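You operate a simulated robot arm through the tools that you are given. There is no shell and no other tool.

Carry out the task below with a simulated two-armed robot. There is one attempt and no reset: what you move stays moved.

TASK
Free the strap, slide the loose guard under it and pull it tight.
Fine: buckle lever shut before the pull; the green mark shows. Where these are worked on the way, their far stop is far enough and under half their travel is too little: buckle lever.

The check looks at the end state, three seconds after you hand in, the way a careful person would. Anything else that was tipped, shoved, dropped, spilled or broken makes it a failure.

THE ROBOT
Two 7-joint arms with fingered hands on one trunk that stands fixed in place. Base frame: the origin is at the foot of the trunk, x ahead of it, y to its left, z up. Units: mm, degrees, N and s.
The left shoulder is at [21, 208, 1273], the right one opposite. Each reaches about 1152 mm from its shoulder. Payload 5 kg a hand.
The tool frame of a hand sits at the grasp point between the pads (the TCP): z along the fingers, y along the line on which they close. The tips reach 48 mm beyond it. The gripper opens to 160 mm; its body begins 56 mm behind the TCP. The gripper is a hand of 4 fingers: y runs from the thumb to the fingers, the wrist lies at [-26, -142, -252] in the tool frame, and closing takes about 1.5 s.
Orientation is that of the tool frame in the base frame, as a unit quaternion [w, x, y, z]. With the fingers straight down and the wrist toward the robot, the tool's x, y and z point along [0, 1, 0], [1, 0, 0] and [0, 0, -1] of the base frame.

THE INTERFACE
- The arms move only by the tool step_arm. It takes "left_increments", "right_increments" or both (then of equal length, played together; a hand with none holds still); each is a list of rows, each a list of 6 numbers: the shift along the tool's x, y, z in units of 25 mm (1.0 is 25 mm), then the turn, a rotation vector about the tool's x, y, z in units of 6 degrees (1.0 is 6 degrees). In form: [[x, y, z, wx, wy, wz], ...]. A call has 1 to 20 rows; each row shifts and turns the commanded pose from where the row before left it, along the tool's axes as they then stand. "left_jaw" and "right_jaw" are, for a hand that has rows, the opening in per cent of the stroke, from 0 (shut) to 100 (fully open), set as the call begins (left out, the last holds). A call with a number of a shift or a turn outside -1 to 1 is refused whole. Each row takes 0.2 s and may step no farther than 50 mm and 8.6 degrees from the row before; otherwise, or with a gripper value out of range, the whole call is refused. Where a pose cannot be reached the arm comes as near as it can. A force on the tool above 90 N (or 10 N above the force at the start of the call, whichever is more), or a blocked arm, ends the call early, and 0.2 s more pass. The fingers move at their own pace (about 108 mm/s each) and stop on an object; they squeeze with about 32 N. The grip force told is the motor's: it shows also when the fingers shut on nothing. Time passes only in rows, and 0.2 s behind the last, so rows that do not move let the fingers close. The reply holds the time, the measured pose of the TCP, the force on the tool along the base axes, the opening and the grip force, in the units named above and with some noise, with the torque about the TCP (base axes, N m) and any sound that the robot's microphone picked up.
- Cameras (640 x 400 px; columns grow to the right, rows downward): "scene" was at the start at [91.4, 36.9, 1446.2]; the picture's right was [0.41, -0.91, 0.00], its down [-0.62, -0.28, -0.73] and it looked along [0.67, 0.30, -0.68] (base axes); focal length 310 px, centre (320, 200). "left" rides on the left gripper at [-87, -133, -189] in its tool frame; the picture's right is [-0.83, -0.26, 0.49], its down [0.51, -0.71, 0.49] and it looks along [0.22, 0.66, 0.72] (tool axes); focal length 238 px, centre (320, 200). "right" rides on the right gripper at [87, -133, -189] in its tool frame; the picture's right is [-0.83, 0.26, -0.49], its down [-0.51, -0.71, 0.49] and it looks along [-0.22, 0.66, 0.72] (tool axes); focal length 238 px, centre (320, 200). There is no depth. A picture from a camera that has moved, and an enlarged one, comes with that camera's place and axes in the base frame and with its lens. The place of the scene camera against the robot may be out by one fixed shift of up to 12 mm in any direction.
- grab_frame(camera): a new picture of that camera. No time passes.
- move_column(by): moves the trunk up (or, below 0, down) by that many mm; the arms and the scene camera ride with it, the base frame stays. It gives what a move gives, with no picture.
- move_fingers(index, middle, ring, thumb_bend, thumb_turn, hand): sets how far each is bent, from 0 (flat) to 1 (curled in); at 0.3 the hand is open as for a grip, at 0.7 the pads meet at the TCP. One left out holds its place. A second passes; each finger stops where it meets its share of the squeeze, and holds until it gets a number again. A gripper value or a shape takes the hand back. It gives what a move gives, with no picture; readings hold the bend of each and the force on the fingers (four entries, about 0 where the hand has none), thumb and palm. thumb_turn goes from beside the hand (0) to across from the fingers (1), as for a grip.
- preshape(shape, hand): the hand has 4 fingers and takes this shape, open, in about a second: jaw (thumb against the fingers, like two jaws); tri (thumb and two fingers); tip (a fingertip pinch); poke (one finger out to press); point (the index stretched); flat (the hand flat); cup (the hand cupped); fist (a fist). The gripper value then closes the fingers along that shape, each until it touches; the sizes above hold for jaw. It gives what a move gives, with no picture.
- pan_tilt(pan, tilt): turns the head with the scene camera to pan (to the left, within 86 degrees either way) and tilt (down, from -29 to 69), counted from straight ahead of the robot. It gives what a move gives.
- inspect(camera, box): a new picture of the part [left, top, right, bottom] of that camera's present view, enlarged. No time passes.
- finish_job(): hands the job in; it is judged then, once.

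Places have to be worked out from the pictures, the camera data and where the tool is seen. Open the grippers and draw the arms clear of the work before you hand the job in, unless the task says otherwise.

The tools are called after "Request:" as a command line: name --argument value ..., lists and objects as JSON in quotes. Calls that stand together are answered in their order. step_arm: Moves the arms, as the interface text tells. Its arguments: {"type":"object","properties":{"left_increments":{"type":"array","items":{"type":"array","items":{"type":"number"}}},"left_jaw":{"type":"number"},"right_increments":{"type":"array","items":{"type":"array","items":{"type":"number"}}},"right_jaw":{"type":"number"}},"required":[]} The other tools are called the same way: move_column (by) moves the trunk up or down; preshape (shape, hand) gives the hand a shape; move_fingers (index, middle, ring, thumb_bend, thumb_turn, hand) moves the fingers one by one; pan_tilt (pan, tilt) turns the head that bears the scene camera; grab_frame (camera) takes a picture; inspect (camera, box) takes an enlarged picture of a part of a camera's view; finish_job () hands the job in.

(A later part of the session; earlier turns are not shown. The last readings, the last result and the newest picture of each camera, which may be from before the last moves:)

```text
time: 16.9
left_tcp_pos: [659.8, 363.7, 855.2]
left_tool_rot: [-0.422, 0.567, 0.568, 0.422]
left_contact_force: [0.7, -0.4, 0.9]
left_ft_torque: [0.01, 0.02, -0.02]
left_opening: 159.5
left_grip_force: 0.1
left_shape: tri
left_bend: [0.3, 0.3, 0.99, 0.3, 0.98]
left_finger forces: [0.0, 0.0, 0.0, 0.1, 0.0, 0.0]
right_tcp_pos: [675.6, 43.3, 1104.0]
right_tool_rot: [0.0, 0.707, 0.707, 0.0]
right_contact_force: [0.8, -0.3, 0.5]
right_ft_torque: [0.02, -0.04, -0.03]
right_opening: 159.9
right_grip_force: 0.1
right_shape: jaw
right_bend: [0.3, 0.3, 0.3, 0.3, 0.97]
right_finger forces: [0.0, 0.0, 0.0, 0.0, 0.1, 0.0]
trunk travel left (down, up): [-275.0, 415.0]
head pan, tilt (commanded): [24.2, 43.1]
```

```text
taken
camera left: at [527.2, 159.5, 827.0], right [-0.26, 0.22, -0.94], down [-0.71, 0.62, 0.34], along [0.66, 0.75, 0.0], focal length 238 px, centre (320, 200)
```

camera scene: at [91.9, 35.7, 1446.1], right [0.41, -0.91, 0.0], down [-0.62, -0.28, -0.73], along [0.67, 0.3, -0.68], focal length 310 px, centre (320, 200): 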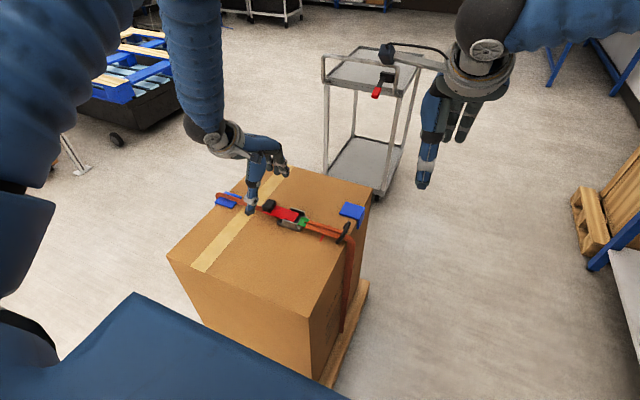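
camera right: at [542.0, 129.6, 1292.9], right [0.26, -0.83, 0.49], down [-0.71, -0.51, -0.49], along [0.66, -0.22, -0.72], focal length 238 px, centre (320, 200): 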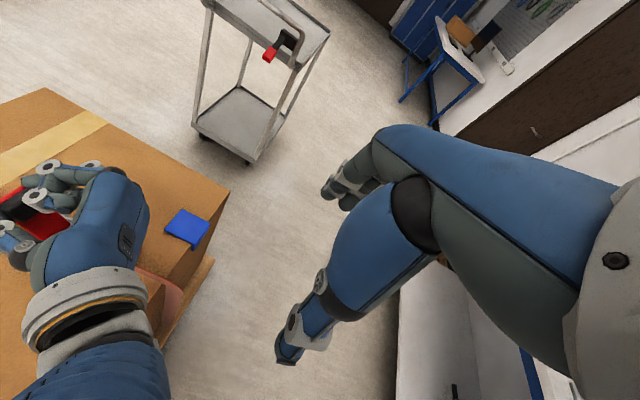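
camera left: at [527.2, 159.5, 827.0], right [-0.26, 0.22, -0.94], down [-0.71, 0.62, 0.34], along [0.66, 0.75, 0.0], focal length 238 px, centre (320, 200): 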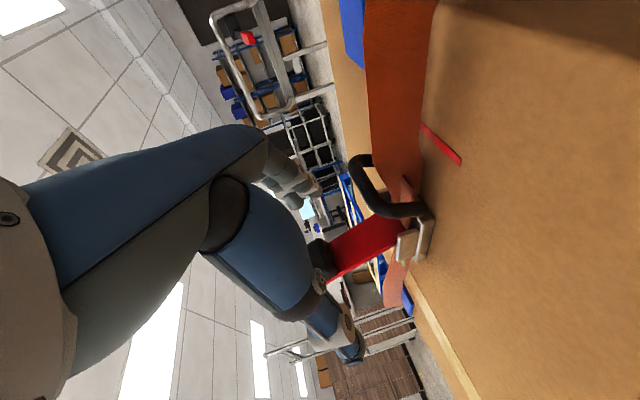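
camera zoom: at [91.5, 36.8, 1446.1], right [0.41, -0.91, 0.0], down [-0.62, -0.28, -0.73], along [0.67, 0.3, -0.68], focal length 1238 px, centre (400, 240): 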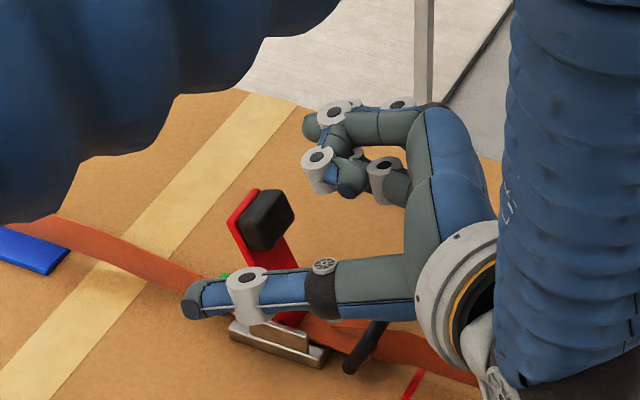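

The lever stays up by itself. I lift the left hand straight up off the knob, then turn it back to vertical.

Request:
step_arm --left_increments '[[0.77, 0, -0.23, 0, 0, 0], [0.77, 0, -0.23, 0, 0, 0], [0.77, 0, -0.23, 0, 0, 0], [0.77, 0, -0.23, 0, 0, 0], [0.77, 0, -0.23, 0, 0, 0], [0.77, 0, -0.23, 0, 0, 0], [0.77, 0, -0.23, 0, 0, 0]]'

Request:
step_arm --left_increments '[[0.3, 0, 0, 0, -1, 0], [0.3, 0, 0, 0, -1, 0], [0.3, 0, 0, 0, -1, 0], [0.3, 0, 0, 0, -1, 0], [0.3, 0, 0, 0, -1, 0], [0.3, 0, 0, 0, -1, 0], [0.3, 0, 0, 0, -1, 0], [0.3, 0, 0, 0, -1, 0], [0.3, 0, 0, 0, -1, 0], [0.3, 0, 0, 0, -1, 0], [0.3, 0, 0, 0, -1, 0], [0.3, 0, 0, 0, -1, 0], [0, 0, 0, 0, -0.2, 0]]'

Request:
inspect --camera "scene" --box '[200, 140, 400, 265]'

Request:
grab_frame --camera "left"

Request:
grab_frame --camera "right"

```text
time: 18.5
left_tcp_pos: [658.1, 364.6, 995.8]
left_tool_rot: [-0.421, 0.568, 0.568, 0.422]
left_contact_force: [-1.2, -0.4, -0.3]
left_ft_torque: [0.05, -0.01, -0.07]
left_opening: 159.2
left_grip_force: 0.1
left_shape: tri
left_bend: [0.3, 0.3, 0.99, 0.3, 0.98]
left_finger forces: [0.0, 0.0, 0.0, 0.0, 0.0, 0.1]
right_tcp_pos: [675.1, 42.1, 1104.8]
right_tool_rot: [0.0, 0.707, 0.707, 0.0]
right_contact_force: [0.2, 0.6, 0.6]
right_ft_torque: [0.02, -0.05, 0.02]
right_opening: 159.7
right_grip_force: 0.1
right_shape: jaw
right_bend: [0.3, 0.3, 0.3, 0.3, 0.97]
right_finger forces: [0.1, 0.0, 0.0, 0.1, 0.1, 0.0]
trunk travel left (down, up): [-275.0, 415.0]
head pan, tilt (commanded): [24.2, 43.1]
```

```text
time: 21.3
left_tcp_pos: [659.8, 429.3, 1048.6]
left_tool_rot: [0.0, 0.707, 0.707, 0.001]
left_contact_force: [-0.2, -0.4, -0.4]
left_ft_torque: [0.04, 0.02, 0.03]
left_opening: 159.7
left_grip_force: 0.1
left_shape: tri
left_bend: [0.3, 0.3, 0.99, 0.3, 0.98]
left_finger forces: [0.0, 0.0, 0.1, 0.0, 0.1, 0.1]
right_tcp_pos: [675.9, 42.6, 1104.9]
right_tool_rot: [-0.001, 0.708, 0.707, 0.0]
right_contact_force: [0.2, 0.8, 0.1]
right_ft_torque: [0.03, 0.03, -0.01]
right_opening: 159.7
right_grip_force: 0.0
right_shape: jaw
right_bend: [0.3, 0.3, 0.3, 0.3, 0.97]
right_finger forces: [0.0, 0.0, 0.2, 0.0, 0.0, 0.0]
trunk travel left (down, up): [-275.0, 415.0]
head pan, tilt (commanded): [24.2, 43.1]
```

```text
3.20 times, centred on (300, 202) of scene
camera zoom: at [91.5, 36.0, 1446.2], right [0.41, -0.91, 0.0], down [-0.62, -0.28, -0.73], along [0.67, 0.3, -0.68], focal length 991 px, centre (384, 192)
```

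zoom: 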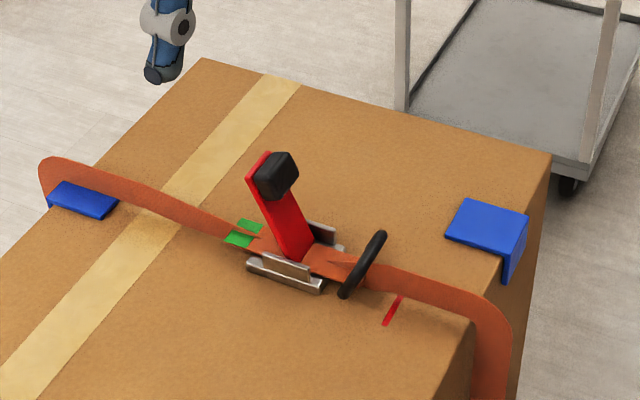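

```text
taken
camera left: at [528.2, 343.0, 1239.1], right [-0.26, -0.83, -0.49], down [-0.71, 0.51, -0.49], along [0.66, 0.22, -0.72], focal length 238 px, centre (320, 200)
```

left: 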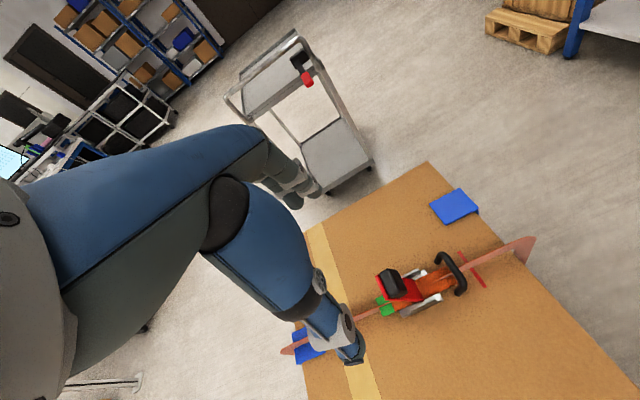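

```text
taken
camera right: at [542.3, 129.0, 1292.9], right [0.26, -0.83, 0.49], down [-0.71, -0.51, -0.49], along [0.66, -0.22, -0.72], focal length 238 px, centre (320, 200)
```

right: 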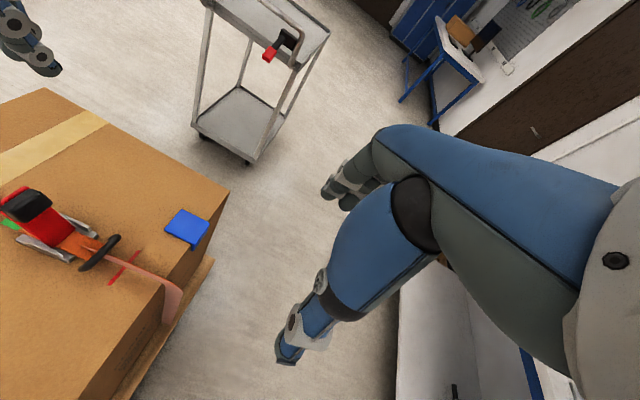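

The lever is up and the strap is slack. I zoom on the right-edge area to see the gap under the strap and the guard.

Request:
inspect --camera "scene" --box '[300, 190, 380, 240]'

Request:
inspect --camera "left" --box '[420, 180, 548, 300]'

Request:
inspect --camera "right" --box '[60, 190, 230, 320]'

```text
8.00 times, centred on (340, 215) of scene
camera zoom: at [91.5, 36.0, 1446.2], right [0.41, -0.91, 0.0], down [-0.62, -0.28, -0.73], along [0.67, 0.3, -0.68], focal length 2477 px, centre (160, 80)
```

zoom: 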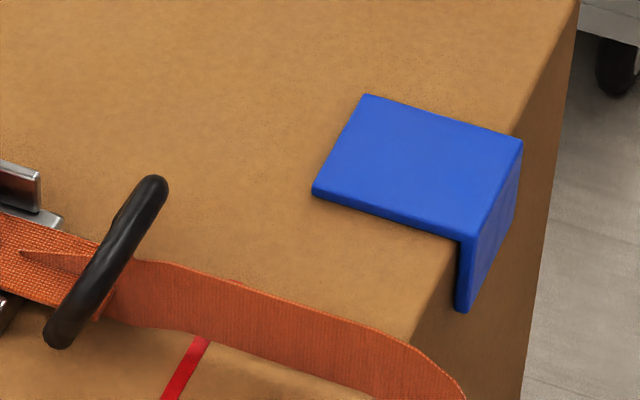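

```text
3.33 times, centred on (484, 240) of left
camera zoom: at [528.2, 343.0, 1239.1], right [-0.26, -0.83, -0.49], down [-0.71, 0.51, -0.49], along [0.66, 0.22, -0.72], focal length 794 px, centre (-227, 67)
```

zoom: 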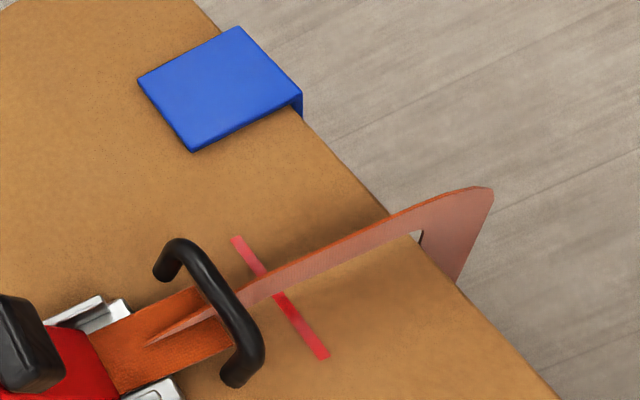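

```text
3.08 times, centred on (145, 255) of right
camera zoom: at [542.3, 129.0, 1292.9], right [0.26, -0.83, 0.49], down [-0.71, -0.51, -0.49], along [0.66, -0.22, -0.72], focal length 733 px, centre (858, 31)
```

zoom: 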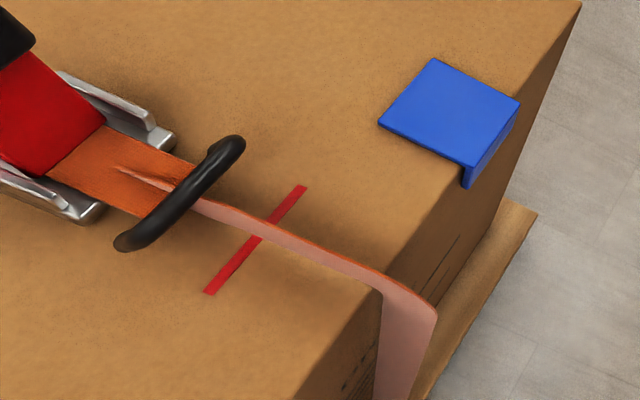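

The strap now arches above the right edge, leaving room for the guard. I fold the left thumb beside the hand, keeping three fingers hanging as a rake, and look at the shape.

Request:
move_fingers --hand "left" --index 0.4 --middle 0.4 --ring 0.4 --thumb_bend 1.0 --thumb_turn 0

Request:
grab_frame --camera "scene"

Request:
grab_frame --camera "left"

Request:
inspect --camera "scene" --box '[200, 20, 340, 160]'

```text
time: 22.3
left_tcp_pos: [660.6, 429.7, 1049.4]
left_tool_rot: [-0.001, 0.707, 0.707, 0.0]
left_contact_force: [-0.3, 0.8, 1.2]
left_ft_torque: [-0.01, 0.03, 0.01]
left_opening: 95.5
left_grip_force: 0.0
left_shape: fingers
left_bend: [0.4, 0.4, 0.4, 1.0, 0.0]
left_finger forces: [0.0, 0.0, 0.1, 0.0, 0.1, 0.0]
right_tcp_pos: [675.1, 43.2, 1104.3]
right_tool_rot: [0.0, 0.707, 0.707, 0.0]
right_contact_force: [0.6, 0.3, 0.3]
right_ft_torque: [0.01, 0.0, 0.0]
right_opening: 160.0
right_grip_force: 0.1
right_shape: jaw
right_bend: [0.3, 0.3, 0.3, 0.3, 0.97]
right_finger forces: [0.1, 0.0, 0.0, 0.0, 0.1, 0.0]
trunk travel left (down, up): [-275.0, 415.0]
head pan, tilt (commanded): [24.2, 43.1]
```

```text
taken
camera scene: at [91.4, 36.8, 1446.2], right [0.41, -0.91, 0.0], down [-0.62, -0.28, -0.73], along [0.67, 0.3, -0.68], focal length 310 px, centre (320, 200)
```

scene: 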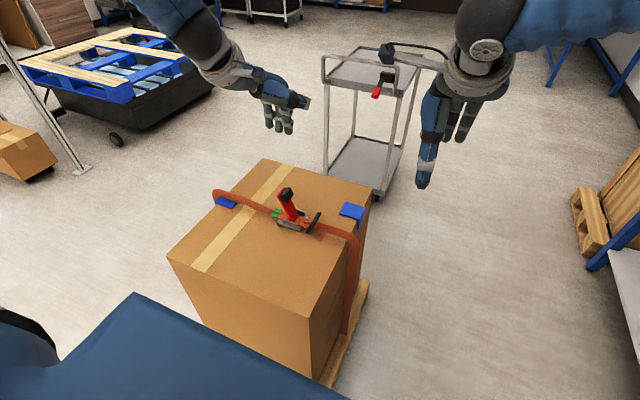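

```text
taken
camera left: at [528.1, 343.6, 1238.8], right [-0.26, -0.83, -0.49], down [-0.71, 0.51, -0.49], along [0.66, 0.22, -0.72], focal length 238 px, centre (320, 200)
```

left: 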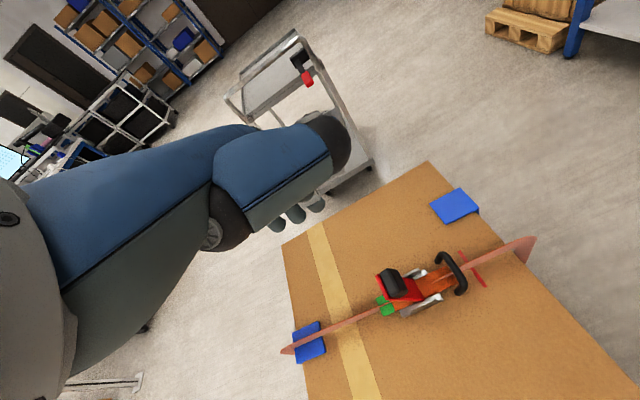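

```text
2.86 times, centred on (270, 90) of scene
camera zoom: at [91.4, 36.8, 1446.2], right [0.41, -0.91, 0.0], down [-0.62, -0.28, -0.73], along [0.67, 0.3, -0.68], focal length 885 px, centre (463, 514)
```

zoom: 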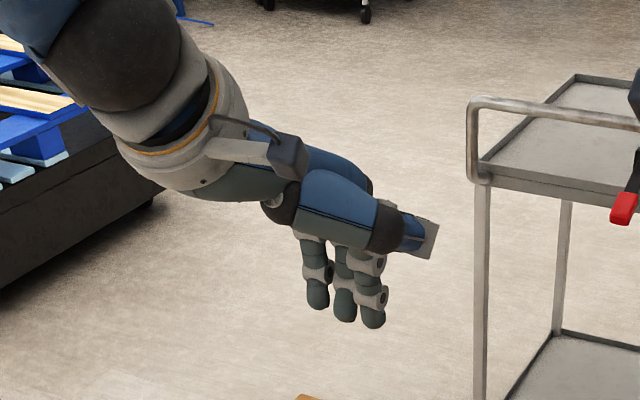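

The rake shape works: fingers hang at about TCP+62 mm in x, with the index about 12 mm toward −y. I curl the ring finger away from the handle and bring the hand over the far (+x) side of the guard, staying high.

Request:
move_fingers --hand "left" --ring 1.0

Request:
step_arm --left_increments '[[-0.78, 0.48, 0.5, 0, 0, 0], [-0.78, 0.48, 0.5, 0, 0, 0], [-0.78, 0.48, 0.5, 0, 0, 0], [-0.78, 0.48, 0.5, 0, 0, 0], [-0.78, 0.48, 0.5, 0, 0, 0], [-0.78, 0.48, 0.5, 0, 0, 0], [-0.78, 0.48, 0.5, 0, 0, 0], [-0.78, 0.48, 0.5, 0, 0, 0], [-0.78, 0.48, 0.5, 0, 0, 0], [-0.78, 0.48, 0.5, 0, 0, 0]]'

Request:
grab_frame --camera "scene"

Request:
grab_frame --camera "left"

Request:
grab_frame --camera "right"

```text
time: 23.3
left_tcp_pos: [660.2, 429.7, 1049.2]
left_tool_rot: [0.0, 0.707, 0.707, 0.0]
left_contact_force: [0.1, 0.6, 0.7]
left_ft_torque: [0.02, -0.01, -0.03]
left_opening: 95.4
left_grip_force: 0.1
left_shape: fingers
left_bend: [0.4, 0.4, 1.0, 1.0, 0.0]
left_finger forces: [0.0, 0.0, 0.1, 0.0, 0.1, 0.1]
right_tcp_pos: [675.0, 42.3, 1103.6]
right_tool_rot: [0.0, 0.707, 0.707, 0.001]
right_contact_force: [-0.1, -0.1, 0.5]
right_ft_torque: [-0.01, 0.0, 0.0]
right_opening: 159.6
right_grip_force: 0.1
right_shape: jaw
right_bend: [0.3, 0.3, 0.3, 0.3, 0.97]
right_finger forces: [0.0, 0.1, 0.0, 0.0, 0.0, 0.1]
trunk travel left (down, up): [-275.0, 415.0]
head pan, tilt (commanded): [24.2, 43.1]
```

```text
time: 25.5
left_tcp_pos: [781.5, 232.9, 923.3]
left_tool_rot: [0.0, 0.707, 0.707, 0.0]
left_contact_force: [0.9, 1.1, 0.6]
left_ft_torque: [0.0, 0.11, -0.01]
left_opening: 95.3
left_grip_force: 0.1
left_shape: fingers
left_bend: [0.4, 0.4, 1.0, 1.0, 0.0]
left_finger forces: [0.0, 0.0, 0.0, 0.0, 0.1, 0.0]
right_tcp_pos: [675.7, 41.1, 1105.4]
right_tool_rot: [-0.001, 0.707, 0.707, 0.0]
right_contact_force: [0.3, -1.2, -1.1]
right_ft_torque: [0.05, 0.04, 0.03]
right_opening: 159.8
right_grip_force: 0.1
right_shape: jaw
right_bend: [0.3, 0.3, 0.3, 0.3, 0.97]
right_finger forces: [0.1, 0.1, 0.0, 0.1, 0.1, 0.0]
trunk travel left (down, up): [-275.0, 415.0]
head pan, tilt (commanded): [24.2, 43.1]
```

```text
taken
camera scene: at [92.4, 35.9, 1446.1], right [0.41, -0.91, 0.0], down [-0.62, -0.28, -0.73], along [0.67, 0.3, -0.68], focal length 310 px, centre (320, 200)
```

scene: 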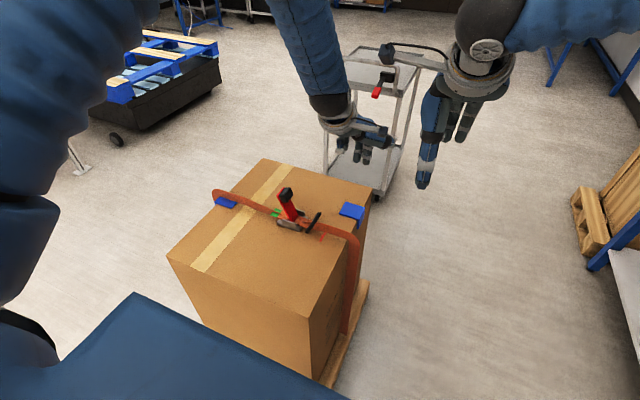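

```text
taken
camera left: at [649.4, 147.5, 1113.3], right [-0.26, -0.83, -0.49], down [-0.71, 0.51, -0.49], along [0.66, 0.22, -0.72], focal length 238 px, centre (320, 200)
```

left: 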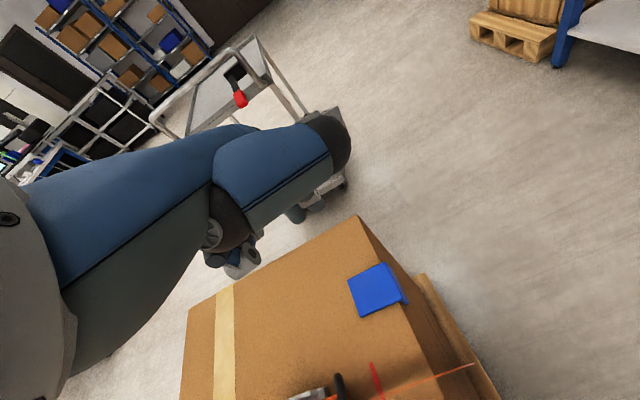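

```text
taken
camera right: at [543.2, 129.0, 1292.3], right [0.26, -0.83, 0.49], down [-0.71, -0.51, -0.49], along [0.65, -0.22, -0.72], focal length 238 px, centre (320, 200)
```

right: 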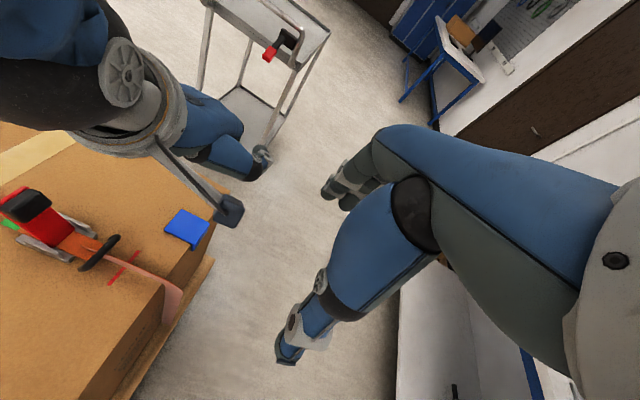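

From the left camera the guard's top plate spans x≈740–800, y≈195–262. I shift 8 mm toward −y and lower to TCP z≈806, keeping the fingers about 30 mm beyond its far edge.

Request:
step_arm --left_increments '[[-0.08, 0, 0.78, 0, 0, 0], [-0.08, 0, 0.78, 0, 0, 0], [-0.08, 0, 0.78, 0, 0, 0], [-0.08, 0, 0.78, 0, 0, 0], [0, 0, 0.78, 0, 0, 0], [0, 0, 0.78, 0, 0, 0]]'

Request:
inspect --camera "scene" --box '[290, 130, 418, 250]'

Request:
grab_frame --camera "left"

Request:
inspect --camera "right" --box '[60, 120, 320, 320]'

```text
time: 26.9
left_tcp_pos: [779.7, 226.8, 807.1]
left_tool_rot: [0.0, 0.707, 0.707, 0.0]
left_contact_force: [0.7, -0.5, 1.1]
left_ft_torque: [-0.04, 0.14, -0.02]
left_opening: 95.1
left_grip_force: 0.0
left_shape: fingers
left_bend: [0.4, 0.4, 1.0, 1.0, 0.0]
left_finger forces: [0.0, 0.0, 0.0, 0.0, 0.0, 0.1]
right_tcp_pos: [676.7, 43.9, 1103.7]
right_tool_rot: [0.0, 0.707, 0.707, 0.0]
right_contact_force: [0.3, 0.2, -0.1]
right_ft_torque: [-0.01, 0.03, 0.01]
right_opening: 159.6
right_grip_force: 0.0
right_shape: jaw
right_bend: [0.3, 0.3, 0.3, 0.3, 0.97]
right_finger forces: [0.0, 0.0, 0.0, 0.0, 0.1, 0.0]
trunk travel left (down, up): [-275.0, 415.0]
head pan, tilt (commanded): [24.2, 43.1]
```

```text
3.33 times, centred on (354, 190) of scene
camera zoom: at [92.1, 36.9, 1446.1], right [0.41, -0.91, 0.0], down [-0.62, -0.28, -0.73], along [0.67, 0.3, -0.68], focal length 1032 px, centre (207, 233)
```

zoom: 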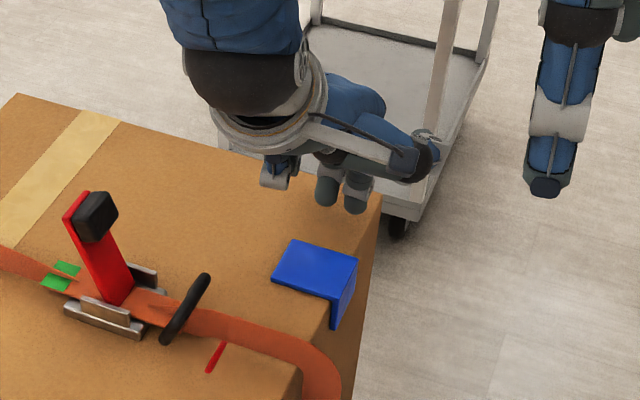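

```text
taken
camera left: at [647.7, 140.6, 996.5], right [-0.26, -0.83, -0.49], down [-0.71, 0.51, -0.49], along [0.66, 0.22, -0.72], focal length 238 px, centre (320, 200)
```

left: 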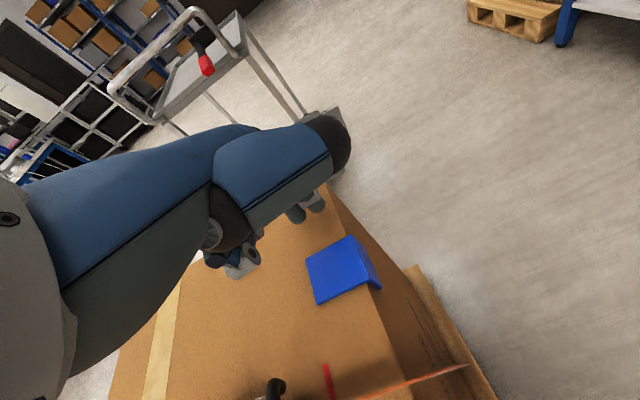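

```text
2.00 times, centred on (190, 220) of right
camera zoom: at [542.8, 129.9, 1292.5], right [0.26, -0.83, 0.49], down [-0.71, -0.51, -0.49], along [0.66, -0.22, -0.72], focal length 477 px, centre (580, 160)
```

zoom: 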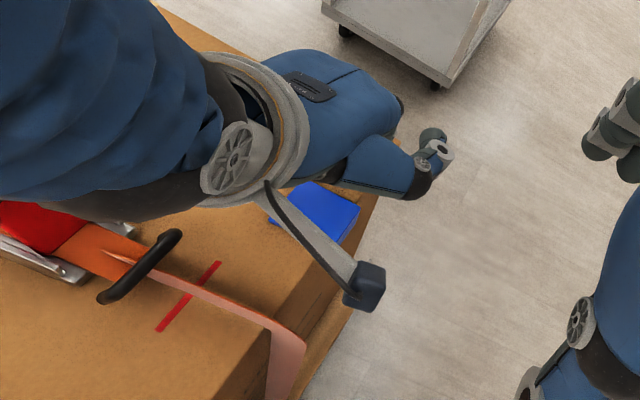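

Index and middle tips are at y≈216 and 245, about 45 mm beyond the guard edge. I lower in small steps to find the box top with the fingertips.

Request:
step_arm --left_increments '[[0, 0, 0.12, 0, 0, 0], [0, 0, 0.12, 0, 0, 0], [0, 0, 0.0, 0, 0, 0]]'

Request:
inspect --camera "scene" --box '[340, 160, 404, 200]'

```text
time: 27.7
left_tcp_pos: [779.4, 224.7, 800.6]
left_tool_rot: [0.0, 0.708, 0.707, 0.0]
left_contact_force: [-0.4, -0.3, -0.4]
left_ft_torque: [0.0, 0.02, 0.02]
left_opening: 95.5
left_grip_force: 0.1
left_shape: fingers
left_bend: [0.4, 0.4, 1.0, 1.0, 0.0]
left_finger forces: [0.1, 0.0, 0.0, 0.1, 0.1, 0.1]
right_tcp_pos: [675.5, 42.7, 1105.6]
right_tool_rot: [0.002, 0.707, 0.708, -0.001]
right_contact_force: [-0.4, 0.7, -0.5]
right_ft_torque: [-0.03, 0.03, 0.02]
right_opening: 160.0
right_grip_force: 0.2
right_shape: jaw
right_bend: [0.3, 0.3, 0.3, 0.3, 0.97]
right_finger forces: [0.1, 0.1, 0.1, 0.0, 0.1, 0.1]
trunk travel left (down, up): [-275.0, 415.0]
head pan, tilt (commanded): [24.2, 43.1]
```

```text
10.00 times, centred on (372, 180) of scene
camera zoom: at [91.6, 36.7, 1446.1], right [0.41, -0.91, 0.0], down [-0.62, -0.28, -0.73], along [0.67, 0.3, -0.68], focal length 3096 px, centre (-200, 400)
```

zoom: 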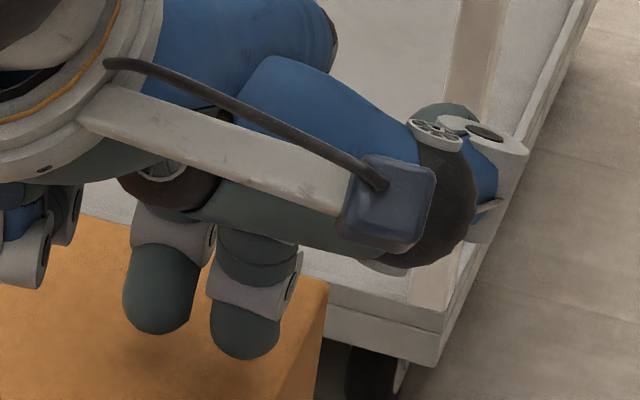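

No contact yet. I lower a bit further and check the force after each small step.

Request:
step_arm --left_increments '[[0, 0, 0.12, 0, 0, 0], [0, 0, 0.0, 0, 0, 0]]'

Request:
step_arm --left_increments '[[0, 0, 0.12, 0, 0, 0], [0, 0, 0.0, 0, 0, 0]]'

Request:
inspect --camera "scene" --box '[340, 160, 404, 200]'

```text
time: 28.3
left_tcp_pos: [779.3, 225.7, 798.6]
left_tool_rot: [0.0, 0.708, 0.707, 0.0]
left_contact_force: [-0.1, 0.4, -0.6]
left_ft_torque: [0.0, 0.0, 0.0]
left_opening: 95.6
left_grip_force: 0.0
left_shape: fingers
left_bend: [0.4, 0.4, 1.0, 1.0, 0.0]
left_finger forces: [0.0, 0.0, 0.0, 0.0, 0.0, 0.1]
right_tcp_pos: [675.2, 42.0, 1104.6]
right_tool_rot: [0.0, 0.707, 0.707, 0.0]
right_contact_force: [-0.3, 0.1, 0.1]
right_ft_torque: [0.0, -0.03, -0.02]
right_opening: 159.6
right_grip_force: 0.0
right_shape: jaw
right_bend: [0.3, 0.3, 0.3, 0.3, 0.97]
right_finger forces: [0.1, 0.1, 0.0, 0.0, 0.0, 0.1]
trunk travel left (down, up): [-275.0, 415.0]
head pan, tilt (commanded): [24.2, 43.1]
```

```text
time: 28.9
left_tcp_pos: [779.8, 226.8, 795.8]
left_tool_rot: [0.0, 0.707, 0.707, 0.0]
left_contact_force: [0.2, 0.3, -0.9]
left_ft_torque: [0.0, -0.01, 0.01]
left_opening: 95.2
left_grip_force: 0.1
left_shape: fingers
left_bend: [0.4, 0.4, 1.0, 1.0, 0.0]
left_finger forces: [0.1, 0.0, 0.1, 0.0, 0.1, 0.1]
right_tcp_pos: [675.6, 42.5, 1105.3]
right_tool_rot: [0.001, 0.707, 0.707, 0.001]
right_contact_force: [0.1, 0.1, -0.6]
right_ft_torque: [-0.01, -0.02, 0.0]
right_opening: 159.9
right_grip_force: 0.0
right_shape: jaw
right_bend: [0.3, 0.3, 0.3, 0.3, 0.97]
right_finger forces: [0.1, 0.0, 0.1, 0.0, 0.0, 0.0]
trunk travel left (down, up): [-275.0, 415.0]
head pan, tilt (commanded): [24.2, 43.1]
```

```text
10.00 times, centred on (372, 180) of scene
camera zoom: at [91.4, 36.7, 1446.2], right [0.41, -0.91, 0.0], down [-0.62, -0.28, -0.73], along [0.67, 0.3, -0.68], focal length 3096 px, centre (-200, 400)
```

zoom: 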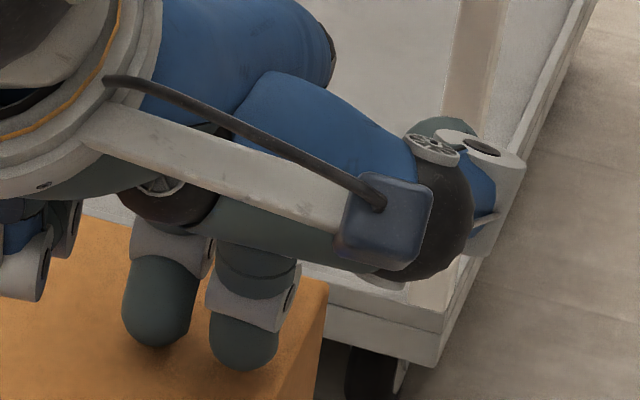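

Tips are close to the surface but not touching. Two more small steps down.

Request:
step_arm --left_increments '[[0, 0, 0.12, 0, 0, 0], [0, 0, 0.0, 0, 0, 0]]'

Request:
step_arm --left_increments '[[0, 0, 0.12, 0, 0, 0], [0, 0, 0.0, 0, 0, 0]]'

Request:
inspect --camera "scene" --box '[340, 165, 404, 205]'

```text
time: 29.5
left_tcp_pos: [780.8, 226.6, 794.2]
left_tool_rot: [0.0, 0.707, 0.708, 0.001]
left_contact_force: [-0.2, 1.1, 8.8]
left_ft_torque: [0.13, -0.61, 0.05]
left_opening: 95.4
left_grip_force: 3.6
left_shape: fingers
left_bend: [0.4, 0.4, 1.0, 1.0, 0.0]
left_finger forces: [0.0, 8.7, 0.0, 0.1, 0.1, 0.0]
right_tcp_pos: [675.0, 43.0, 1105.3]
right_tool_rot: [0.0, 0.708, 0.707, 0.0]
right_contact_force: [1.2, 0.2, -0.5]
right_ft_torque: [0.02, 0.02, -0.04]
right_opening: 159.7
right_grip_force: 0.1
right_shape: jaw
right_bend: [0.3, 0.3, 0.3, 0.3, 0.97]
right_finger forces: [0.1, 0.1, 0.1, 0.0, 0.1, 0.1]
trunk travel left (down, up): [-275.0, 415.0]
head pan, tilt (commanded): [24.2, 43.1]
```

```text
time: 30.1
left_tcp_pos: [781.5, 225.8, 792.8]
left_tool_rot: [0.002, 0.707, 0.707, 0.002]
left_contact_force: [-0.3, 1.1, 23.7]
left_ft_torque: [0.37, -1.69, 0.13]
left_opening: 95.6
left_grip_force: 12.0
left_shape: fingers
left_bend: [0.4, 0.39, 1.0, 1.0, 0.0]
left_finger forces: [0.0, 23.8, 0.0, 0.1, 0.0, 0.1]
right_tcp_pos: [672.8, 43.2, 1105.7]
right_tool_rot: [0.001, 0.707, 0.707, 0.001]
right_contact_force: [-0.6, 0.1, 0.0]
right_ft_torque: [-0.01, 0.01, 0.02]
right_opening: 159.7
right_grip_force: 0.1
right_shape: jaw
right_bend: [0.3, 0.3, 0.3, 0.3, 0.97]
right_finger forces: [0.1, 0.1, 0.0, 0.1, 0.0, 0.0]
trunk travel left (down, up): [-275.0, 415.0]
head pan, tilt (commanded): [24.2, 43.1]
```

```text
10.00 times, centred on (372, 185) of scene
camera zoom: at [89.4, 36.3, 1446.5], right [0.41, -0.91, 0.0], down [-0.62, -0.28, -0.73], along [0.67, 0.3, -0.68], focal length 3096 px, centre (-200, 350)
```

zoom: 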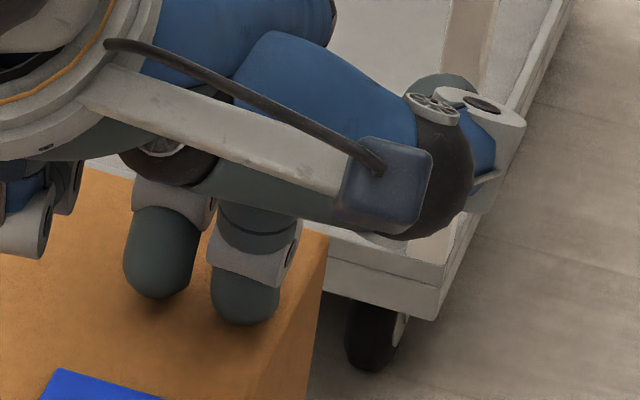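

The middle fingertip touched at TCP z≈794.5, while the index is slightly higher. I lift 4 mm and tilt the hand 6° about x so both tips come level.

Request:
step_arm --left_increments '[[-0.1, 0, -0.2, 0, 0, 0], [-0.1, 0, 0, 0, 1, 0], [0, 0, 0, 0, 0, 0]]'

Request:
step_arm --left_increments '[[0, 0, 0.12, 0, 0, 0], [0, 0, 0.0, 0, 0, 0]]'

Request:
inspect --camera "scene" --box '[340, 165, 404, 205]'

```text
time: 30.9
left_tcp_pos: [778.4, 222.7, 792.9]
left_tool_rot: [-0.038, 0.706, 0.707, 0.035]
left_contact_force: [-0.2, 0.8, 1.7]
left_ft_torque: [-0.17, -0.22, -0.06]
left_opening: 95.4
left_grip_force: 1.1
left_shape: fingers
left_bend: [0.4, 0.4, 1.0, 1.0, 0.0]
left_finger forces: [0.0, 2.0, 0.0, 0.0, 0.0, 0.1]
right_tcp_pos: [675.1, 45.2, 1104.2]
right_tool_rot: [0.0, 0.706, 0.708, -0.001]
right_contact_force: [-0.3, 1.0, 0.1]
right_ft_torque: [-0.1, -0.05, -0.03]
right_opening: 160.0
right_grip_force: 0.1
right_shape: jaw
right_bend: [0.3, 0.3, 0.3, 0.3, 0.97]
right_finger forces: [0.0, 0.0, 0.1, 0.0, 0.0, 0.0]
trunk travel left (down, up): [-275.0, 415.0]
head pan, tilt (commanded): [24.2, 43.1]
```

```text
time: 31.5
left_tcp_pos: [780.4, 221.4, 791.7]
left_tool_rot: [-0.036, 0.706, 0.706, 0.038]
left_contact_force: [-0.8, 0.4, 8.9]
left_ft_torque: [0.22, -0.59, 0.12]
left_opening: 95.3
left_grip_force: 4.0
left_shape: fingers
left_bend: [0.4, 0.4, 1.0, 1.0, 0.0]
left_finger forces: [0.2, 8.4, 0.1, 0.0, 0.0, 0.0]
right_tcp_pos: [674.9, 43.6, 1105.3]
right_tool_rot: [-0.001, 0.708, 0.707, -0.001]
right_contact_force: [-0.1, 0.2, 0.3]
right_ft_torque: [0.03, 0.01, 0.0]
right_opening: 160.1
right_grip_force: 0.0
right_shape: jaw
right_bend: [0.3, 0.3, 0.3, 0.3, 0.97]
right_finger forces: [0.0, 0.0, 0.0, 0.0, 0.0, 0.1]
trunk travel left (down, up): [-275.0, 415.0]
head pan, tilt (commanded): [24.2, 43.1]
```

```text
10.00 times, centred on (372, 185) of scene
camera zoom: at [90.8, 36.2, 1446.3], right [0.41, -0.91, 0.0], down [-0.62, -0.28, -0.73], along [0.67, 0.3, -0.68], focal length 3096 px, centre (-200, 350)
```

zoom: 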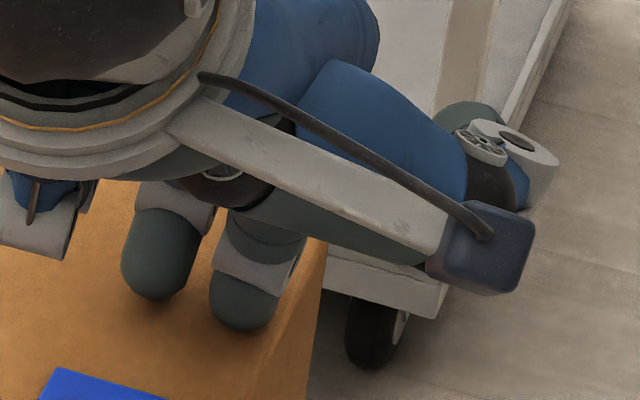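

Index is nearly level now. I add 3° more tilt and lift about 3 mm so both tips just clear the box.

Request:
step_arm --left_increments '[[-0.06, 0, -0.12, 0, 0.5, 0], [0, 0, 0, 0, 0, 0]]'

Request:
inspect --camera "scene" --box '[330, 165, 394, 205]'

Request:
grab_frame --camera "left"

```text
time: 31.9
left_tcp_pos: [780.3, 231.9, 793.8]
left_tool_rot: [-0.054, 0.7, 0.71, 0.051]
left_contact_force: [0.1, -0.6, -1.1]
left_ft_torque: [0.02, 0.03, -0.06]
left_opening: 95.0
left_grip_force: 0.5
left_shape: fingers
left_bend: [0.4, 0.4, 1.0, 1.0, 0.0]
left_finger forces: [0.4, 0.0, 0.1, 0.0, 0.0, 0.0]
right_tcp_pos: [677.5, 34.4, 1102.8]
right_tool_rot: [0.002, 0.707, 0.707, -0.004]
right_contact_force: [1.8, -1.8, 0.7]
right_ft_torque: [0.5, 0.48, 0.12]
right_opening: 159.8
right_grip_force: 0.0
right_shape: jaw
right_bend: [0.3, 0.3, 0.3, 0.3, 0.97]
right_finger forces: [0.1, 0.1, 0.0, 0.0, 0.0, 0.1]
trunk travel left (down, up): [-275.0, 415.0]
head pan, tilt (commanded): [24.2, 43.1]
stopped in row 2 (right hand): the force on the tool passed its limit at 129 N (the readings are from after the stop); the commanded pose is now the measured one
```

```text
10.00 times, centred on (362, 185) of scene
camera zoom: at [91.9, 36.1, 1446.0], right [0.41, -0.91, 0.0], down [-0.62, -0.28, -0.73], along [0.67, 0.3, -0.68], focal length 3096 px, centre (-100, 350)
```

zoom: 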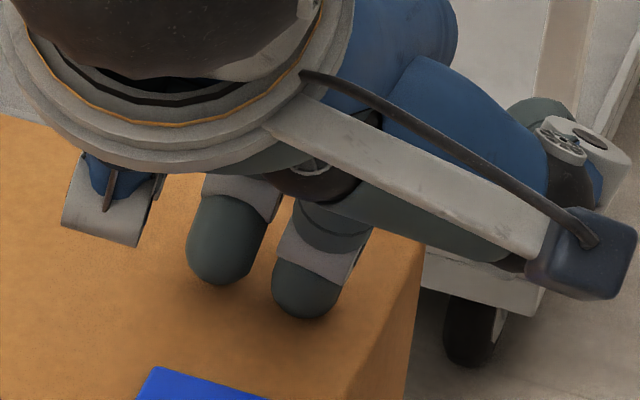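

```text
taken
camera left: at [650.6, 116.2, 967.2], right [-0.25, -0.76, -0.61], down [-0.72, 0.56, -0.41], along [0.65, 0.33, -0.68], focal length 238 px, centre (320, 200)
```

left: 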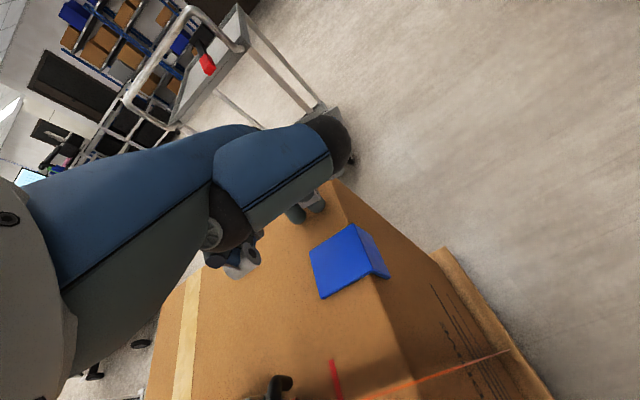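

The right hand was bumped by the left arm (129 N reading), so it is parked too close. I move the right arm away to −y and up before continuing.

Request:
step_arm --right_increments '[[-0.7, 0, -0.1, 0, 0, 0], [-0.8, 0, -0.3, 0, 0, 0], [-0.8, 0, -0.3, 0, 0, 0], [-0.8, 0, -0.3, 0, 0, 0], [-0.8, 0, -0.3, 0, 0, 0], [-0.8, 0, -0.3, 0, 0, 0], [-0.8, 0, -0.3, 0, 0, 0], [-0.8, 0, -0.3, 0, 0, 0]]'

Request:
grab_frame --camera "scene"

Request:
grab_frame --camera "right"

Request:
inspect --camera "scene" --box '[290, 130, 418, 250]'

```text
time: 33.7
left_tcp_pos: [779.4, 231.9, 793.7]
left_tool_rot: [-0.054, 0.7, 0.711, 0.051]
left_contact_force: [0.3, -1.4, -0.2]
left_ft_torque: [0.05, -0.01, -0.02]
left_opening: 95.4
left_grip_force: 0.0
left_shape: fingers
left_bend: [0.4, 0.4, 1.0, 1.0, 0.0]
left_finger forces: [0.1, 0.0, 0.0, 0.1, 0.0, 0.1]
right_tcp_pos: [676.5, -122.9, 1161.3]
right_tool_rot: [0.002, 0.706, 0.708, -0.004]
right_contact_force: [0.3, -0.9, -0.2]
right_ft_torque: [0.05, -0.04, 0.04]
right_opening: 159.6
right_grip_force: 0.1
right_shape: jaw
right_bend: [0.3, 0.3, 0.3, 0.3, 0.97]
right_finger forces: [0.0, 0.0, 0.0, 0.1, 0.0, 0.0]
trunk travel left (down, up): [-275.0, 415.0]
head pan, tilt (commanded): [24.2, 43.1]
```

```text
taken
camera scene: at [91.2, 35.8, 1446.2], right [0.41, -0.91, 0.0], down [-0.62, -0.28, -0.73], along [0.67, 0.3, -0.68], focal length 310 px, centre (320, 200)
```

scene: 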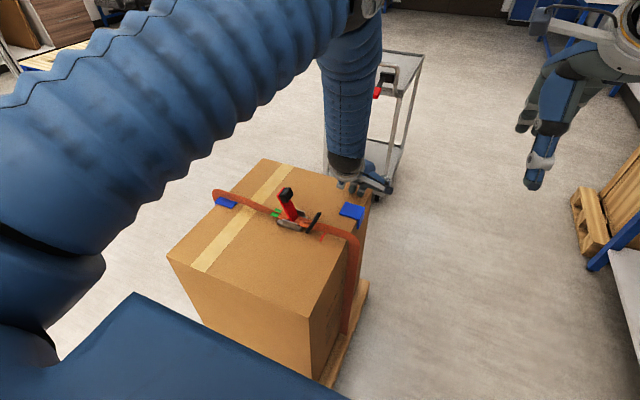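

```text
taken
camera right: at [542.8, -34.4, 1348.1], right [0.26, -0.83, 0.49], down [-0.71, -0.51, -0.49], along [0.66, -0.22, -0.72], focal length 238 px, centre (320, 200)
```

right: 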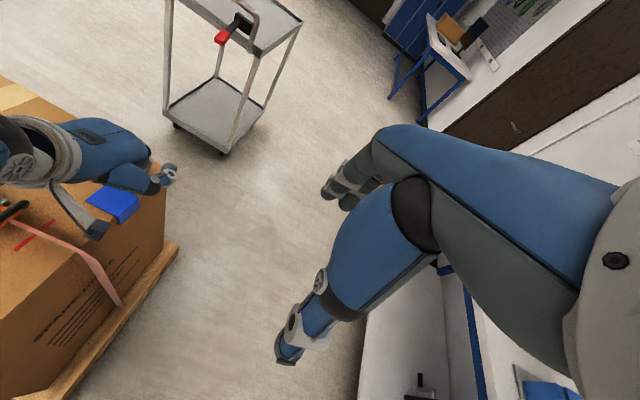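

```text
3.33 times, centred on (354, 190) of scene
camera zoom: at [91.2, 35.8, 1446.2], right [0.41, -0.91, 0.0], down [-0.62, -0.28, -0.73], along [0.67, 0.3, -0.68], focal length 1032 px, centre (207, 233)
```

zoom: 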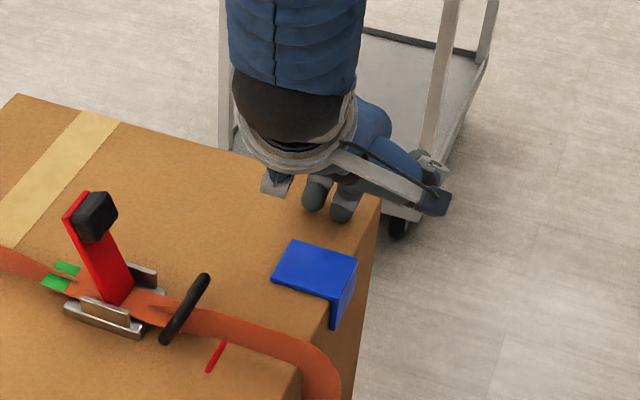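

Right arm is clear. I shift the left hand 12 mm toward −y and approach the guard's far edge by 30 mm in −x.

Request:
step_arm --left_increments '[[-0.24, 0, 0, 0, 0, 0], [-0.24, 0, 0, 0, 0, 0], [0, -0.3, 0, 0, 0, 0], [0, -0.3, 0, 0, 0, 0], [0, -0.3, 0, 0, 0, 0], [0, -0.3, 0, 0, 0, 0]]'

Request:
inspect --camera "scene" --box '[316, 160, 396, 210]'

Request:
inspect --camera "left" --box '[240, 160, 440, 320]'

```text
time: 35.1
left_tcp_pos: [750.6, 220.7, 792.3]
left_tool_rot: [-0.054, 0.699, 0.711, 0.052]
left_contact_force: [0.6, -0.1, 5.2]
left_ft_torque: [0.03, -0.49, -0.02]
left_opening: 95.0
left_grip_force: 2.7
left_shape: fingers
left_bend: [0.39, 0.39, 1.0, 1.0, 0.0]
left_finger forces: [2.5, 2.8, 0.0, 0.0, 0.1, 0.0]
right_tcp_pos: [674.6, -122.3, 1161.4]
right_tool_rot: [0.003, 0.706, 0.708, -0.005]
right_contact_force: [0.3, 0.5, 0.7]
right_ft_torque: [0.02, -0.01, 0.01]
right_opening: 159.8
right_grip_force: 0.1
right_shape: jaw
right_bend: [0.3, 0.3, 0.3, 0.3, 0.97]
right_finger forces: [0.1, 0.1, 0.0, 0.1, 0.1, 0.1]
trunk travel left (down, up): [-275.0, 415.0]
head pan, tilt (commanded): [24.2, 43.1]
```

```text
8.00 times, centred on (356, 185) of scene
camera zoom: at [91.1, 36.5, 1446.2], right [0.41, -0.91, 0.0], down [-0.62, -0.28, -0.73], along [0.67, 0.3, -0.68], focal length 2477 px, centre (32, 320)
```

zoom: 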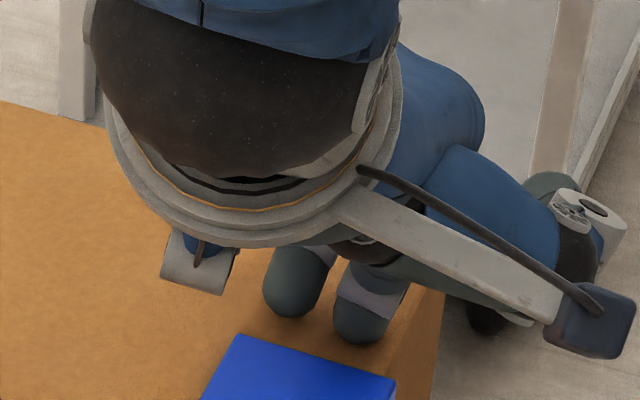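

```text
2.50 times, centred on (340, 240) of left
camera zoom: at [621.1, 105.2, 966.3], right [-0.25, -0.76, -0.61], down [-0.72, 0.56, -0.41], along [0.65, 0.33, -0.68], focal length 596 px, centre (270, 100)
```

zoom: 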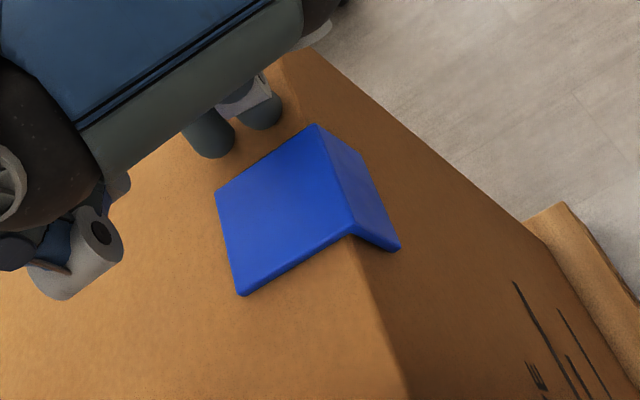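

Both tips graze the box evenly (≈2.5 N each) and the guard edge is about 15 mm ahead. I centre a further 7 mm toward −y, lift under 1 mm, and start the push for about 30 mm.

Request:
step_arm --left_increments '[[-0.28, 0, -0.03, 0, 0, 0], [0, -0.24, 0, 0, 0, 0], [0, -0.24, 0, 0, 0, 0], [0, -0.24, 0, 0, 0, 0], [0, -0.24, 0, 0, 0, 0], [0, -0.24, 0, 0, 0, 0]]'

Request:
inspect --camera "scene" --box '[306, 165, 386, 235]'

Request:
inspect --camera "left" --box '[240, 160, 440, 320]'

```text
time: 36.5
left_tcp_pos: [720.7, 213.2, 791.1]
left_tool_rot: [-0.053, 0.699, 0.711, 0.052]
left_contact_force: [4.4, -0.3, 11.2]
left_ft_torque: [0.1, -1.15, -0.07]
left_opening: 94.8
left_grip_force: 5.7
left_shape: fingers
left_bend: [0.38, 0.38, 1.0, 1.0, 0.0]
left_finger forces: [3.6, 7.9, 0.1, 0.0, 0.0, 0.1]
right_tcp_pos: [675.8, -121.1, 1160.2]
right_tool_rot: [0.003, 0.706, 0.708, -0.003]
right_contact_force: [-0.3, -0.5, 0.3]
right_ft_torque: [0.0, -0.01, 0.01]
right_opening: 159.7
right_grip_force: 0.0
right_shape: jaw
right_bend: [0.3, 0.3, 0.3, 0.3, 0.97]
right_finger forces: [0.0, 0.0, 0.0, 0.0, 0.0, 0.0]
trunk travel left (down, up): [-275.0, 415.0]
head pan, tilt (commanded): [24.2, 43.1]
```

```text
5.71 times, centred on (346, 200) of scene
camera zoom: at [90.9, 36.3, 1446.2], right [0.41, -0.91, 0.0], down [-0.62, -0.28, -0.73], along [0.67, 0.3, -0.68], focal length 1769 px, centre (171, 200)
```

zoom: 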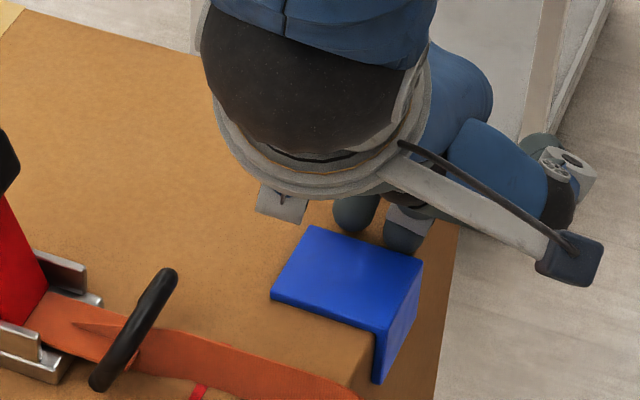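

```text
2.50 times, centred on (340, 240) of left
camera zoom: at [590.8, 97.1, 965.5], right [-0.25, -0.76, -0.61], down [-0.72, 0.56, -0.41], along [0.65, 0.33, -0.68], focal length 596 px, centre (270, 100)
```

zoom: 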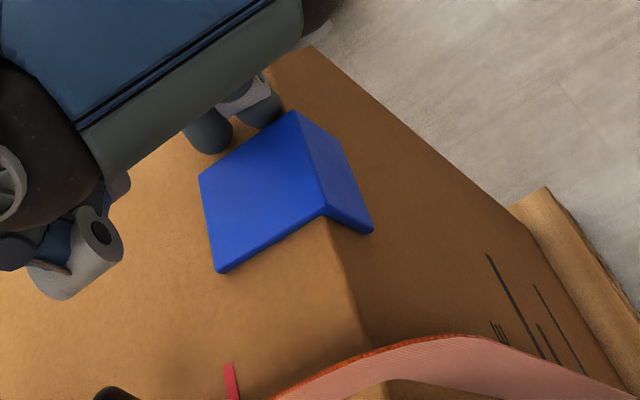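

The guard is moving squarely (centre now about x≈753). I lift 1 mm to ease the downward force and push 50 mm further.

Request:
step_arm --left_increments '[[0, -0.25, -0.05, 0, 0, 0], [0, -0.25, 0, 0, 0, 0], [0, -0.25, 0, 0, 0, 0], [0, -0.25, 0, 0, 0, 0], [0, -0.25, 0, 0, 0, 0], [0, -0.25, 0, 0, 0, 0], [0, -0.25, 0, 0, 0, 0], [0, -0.25, 0, 0, 0, 0]]'

Request:
inspect --camera "scene" --box '[296, 175, 376, 245]'

Request:
inspect --camera "left" --box '[240, 160, 440, 320]'

```text
time: 38.3
left_tcp_pos: [669.6, 211.9, 791.9]
left_tool_rot: [-0.055, 0.7, 0.71, 0.051]
left_contact_force: [1.7, 0.4, 4.4]
left_ft_torque: [0.05, -0.47, 0.0]
left_opening: 95.2
left_grip_force: 1.9
left_shape: fingers
left_bend: [0.39, 0.39, 1.0, 1.0, 0.0]
left_finger forces: [1.9, 2.6, 0.0, 0.0, 0.0, 0.0]
right_tcp_pos: [675.9, -121.7, 1161.4]
right_tool_rot: [0.002, 0.706, 0.708, -0.005]
right_contact_force: [-0.5, 0.1, 0.9]
right_ft_torque: [0.02, -0.06, 0.0]
right_opening: 159.6
right_grip_force: 0.1
right_shape: jaw
right_bend: [0.3, 0.3, 0.3, 0.3, 0.97]
right_finger forces: [0.0, 0.0, 0.1, 0.0, 0.0, 0.1]
trunk travel left (down, up): [-275.0, 415.0]
head pan, tilt (commanded): [24.2, 43.1]
```

```text
5.71 times, centred on (336, 210) of scene
camera zoom: at [91.0, 36.5, 1446.2], right [0.41, -0.91, 0.0], down [-0.62, -0.28, -0.73], along [0.67, 0.3, -0.68], focal length 1769 px, centre (229, 143)
```

zoom: 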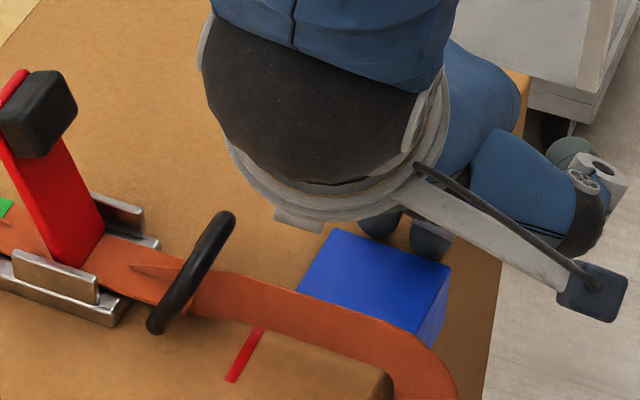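

```text
2.50 times, centred on (340, 240) of left
camera zoom: at [539.8, 96.5, 966.7], right [-0.25, -0.76, -0.61], down [-0.72, 0.56, -0.41], along [0.65, 0.33, -0.68], focal length 596 px, centre (270, 100)
```

zoom: 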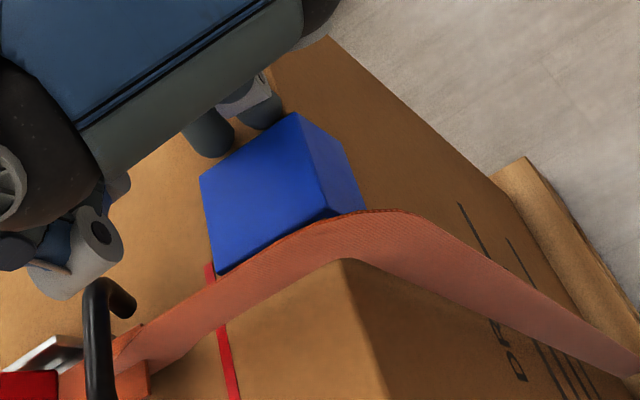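

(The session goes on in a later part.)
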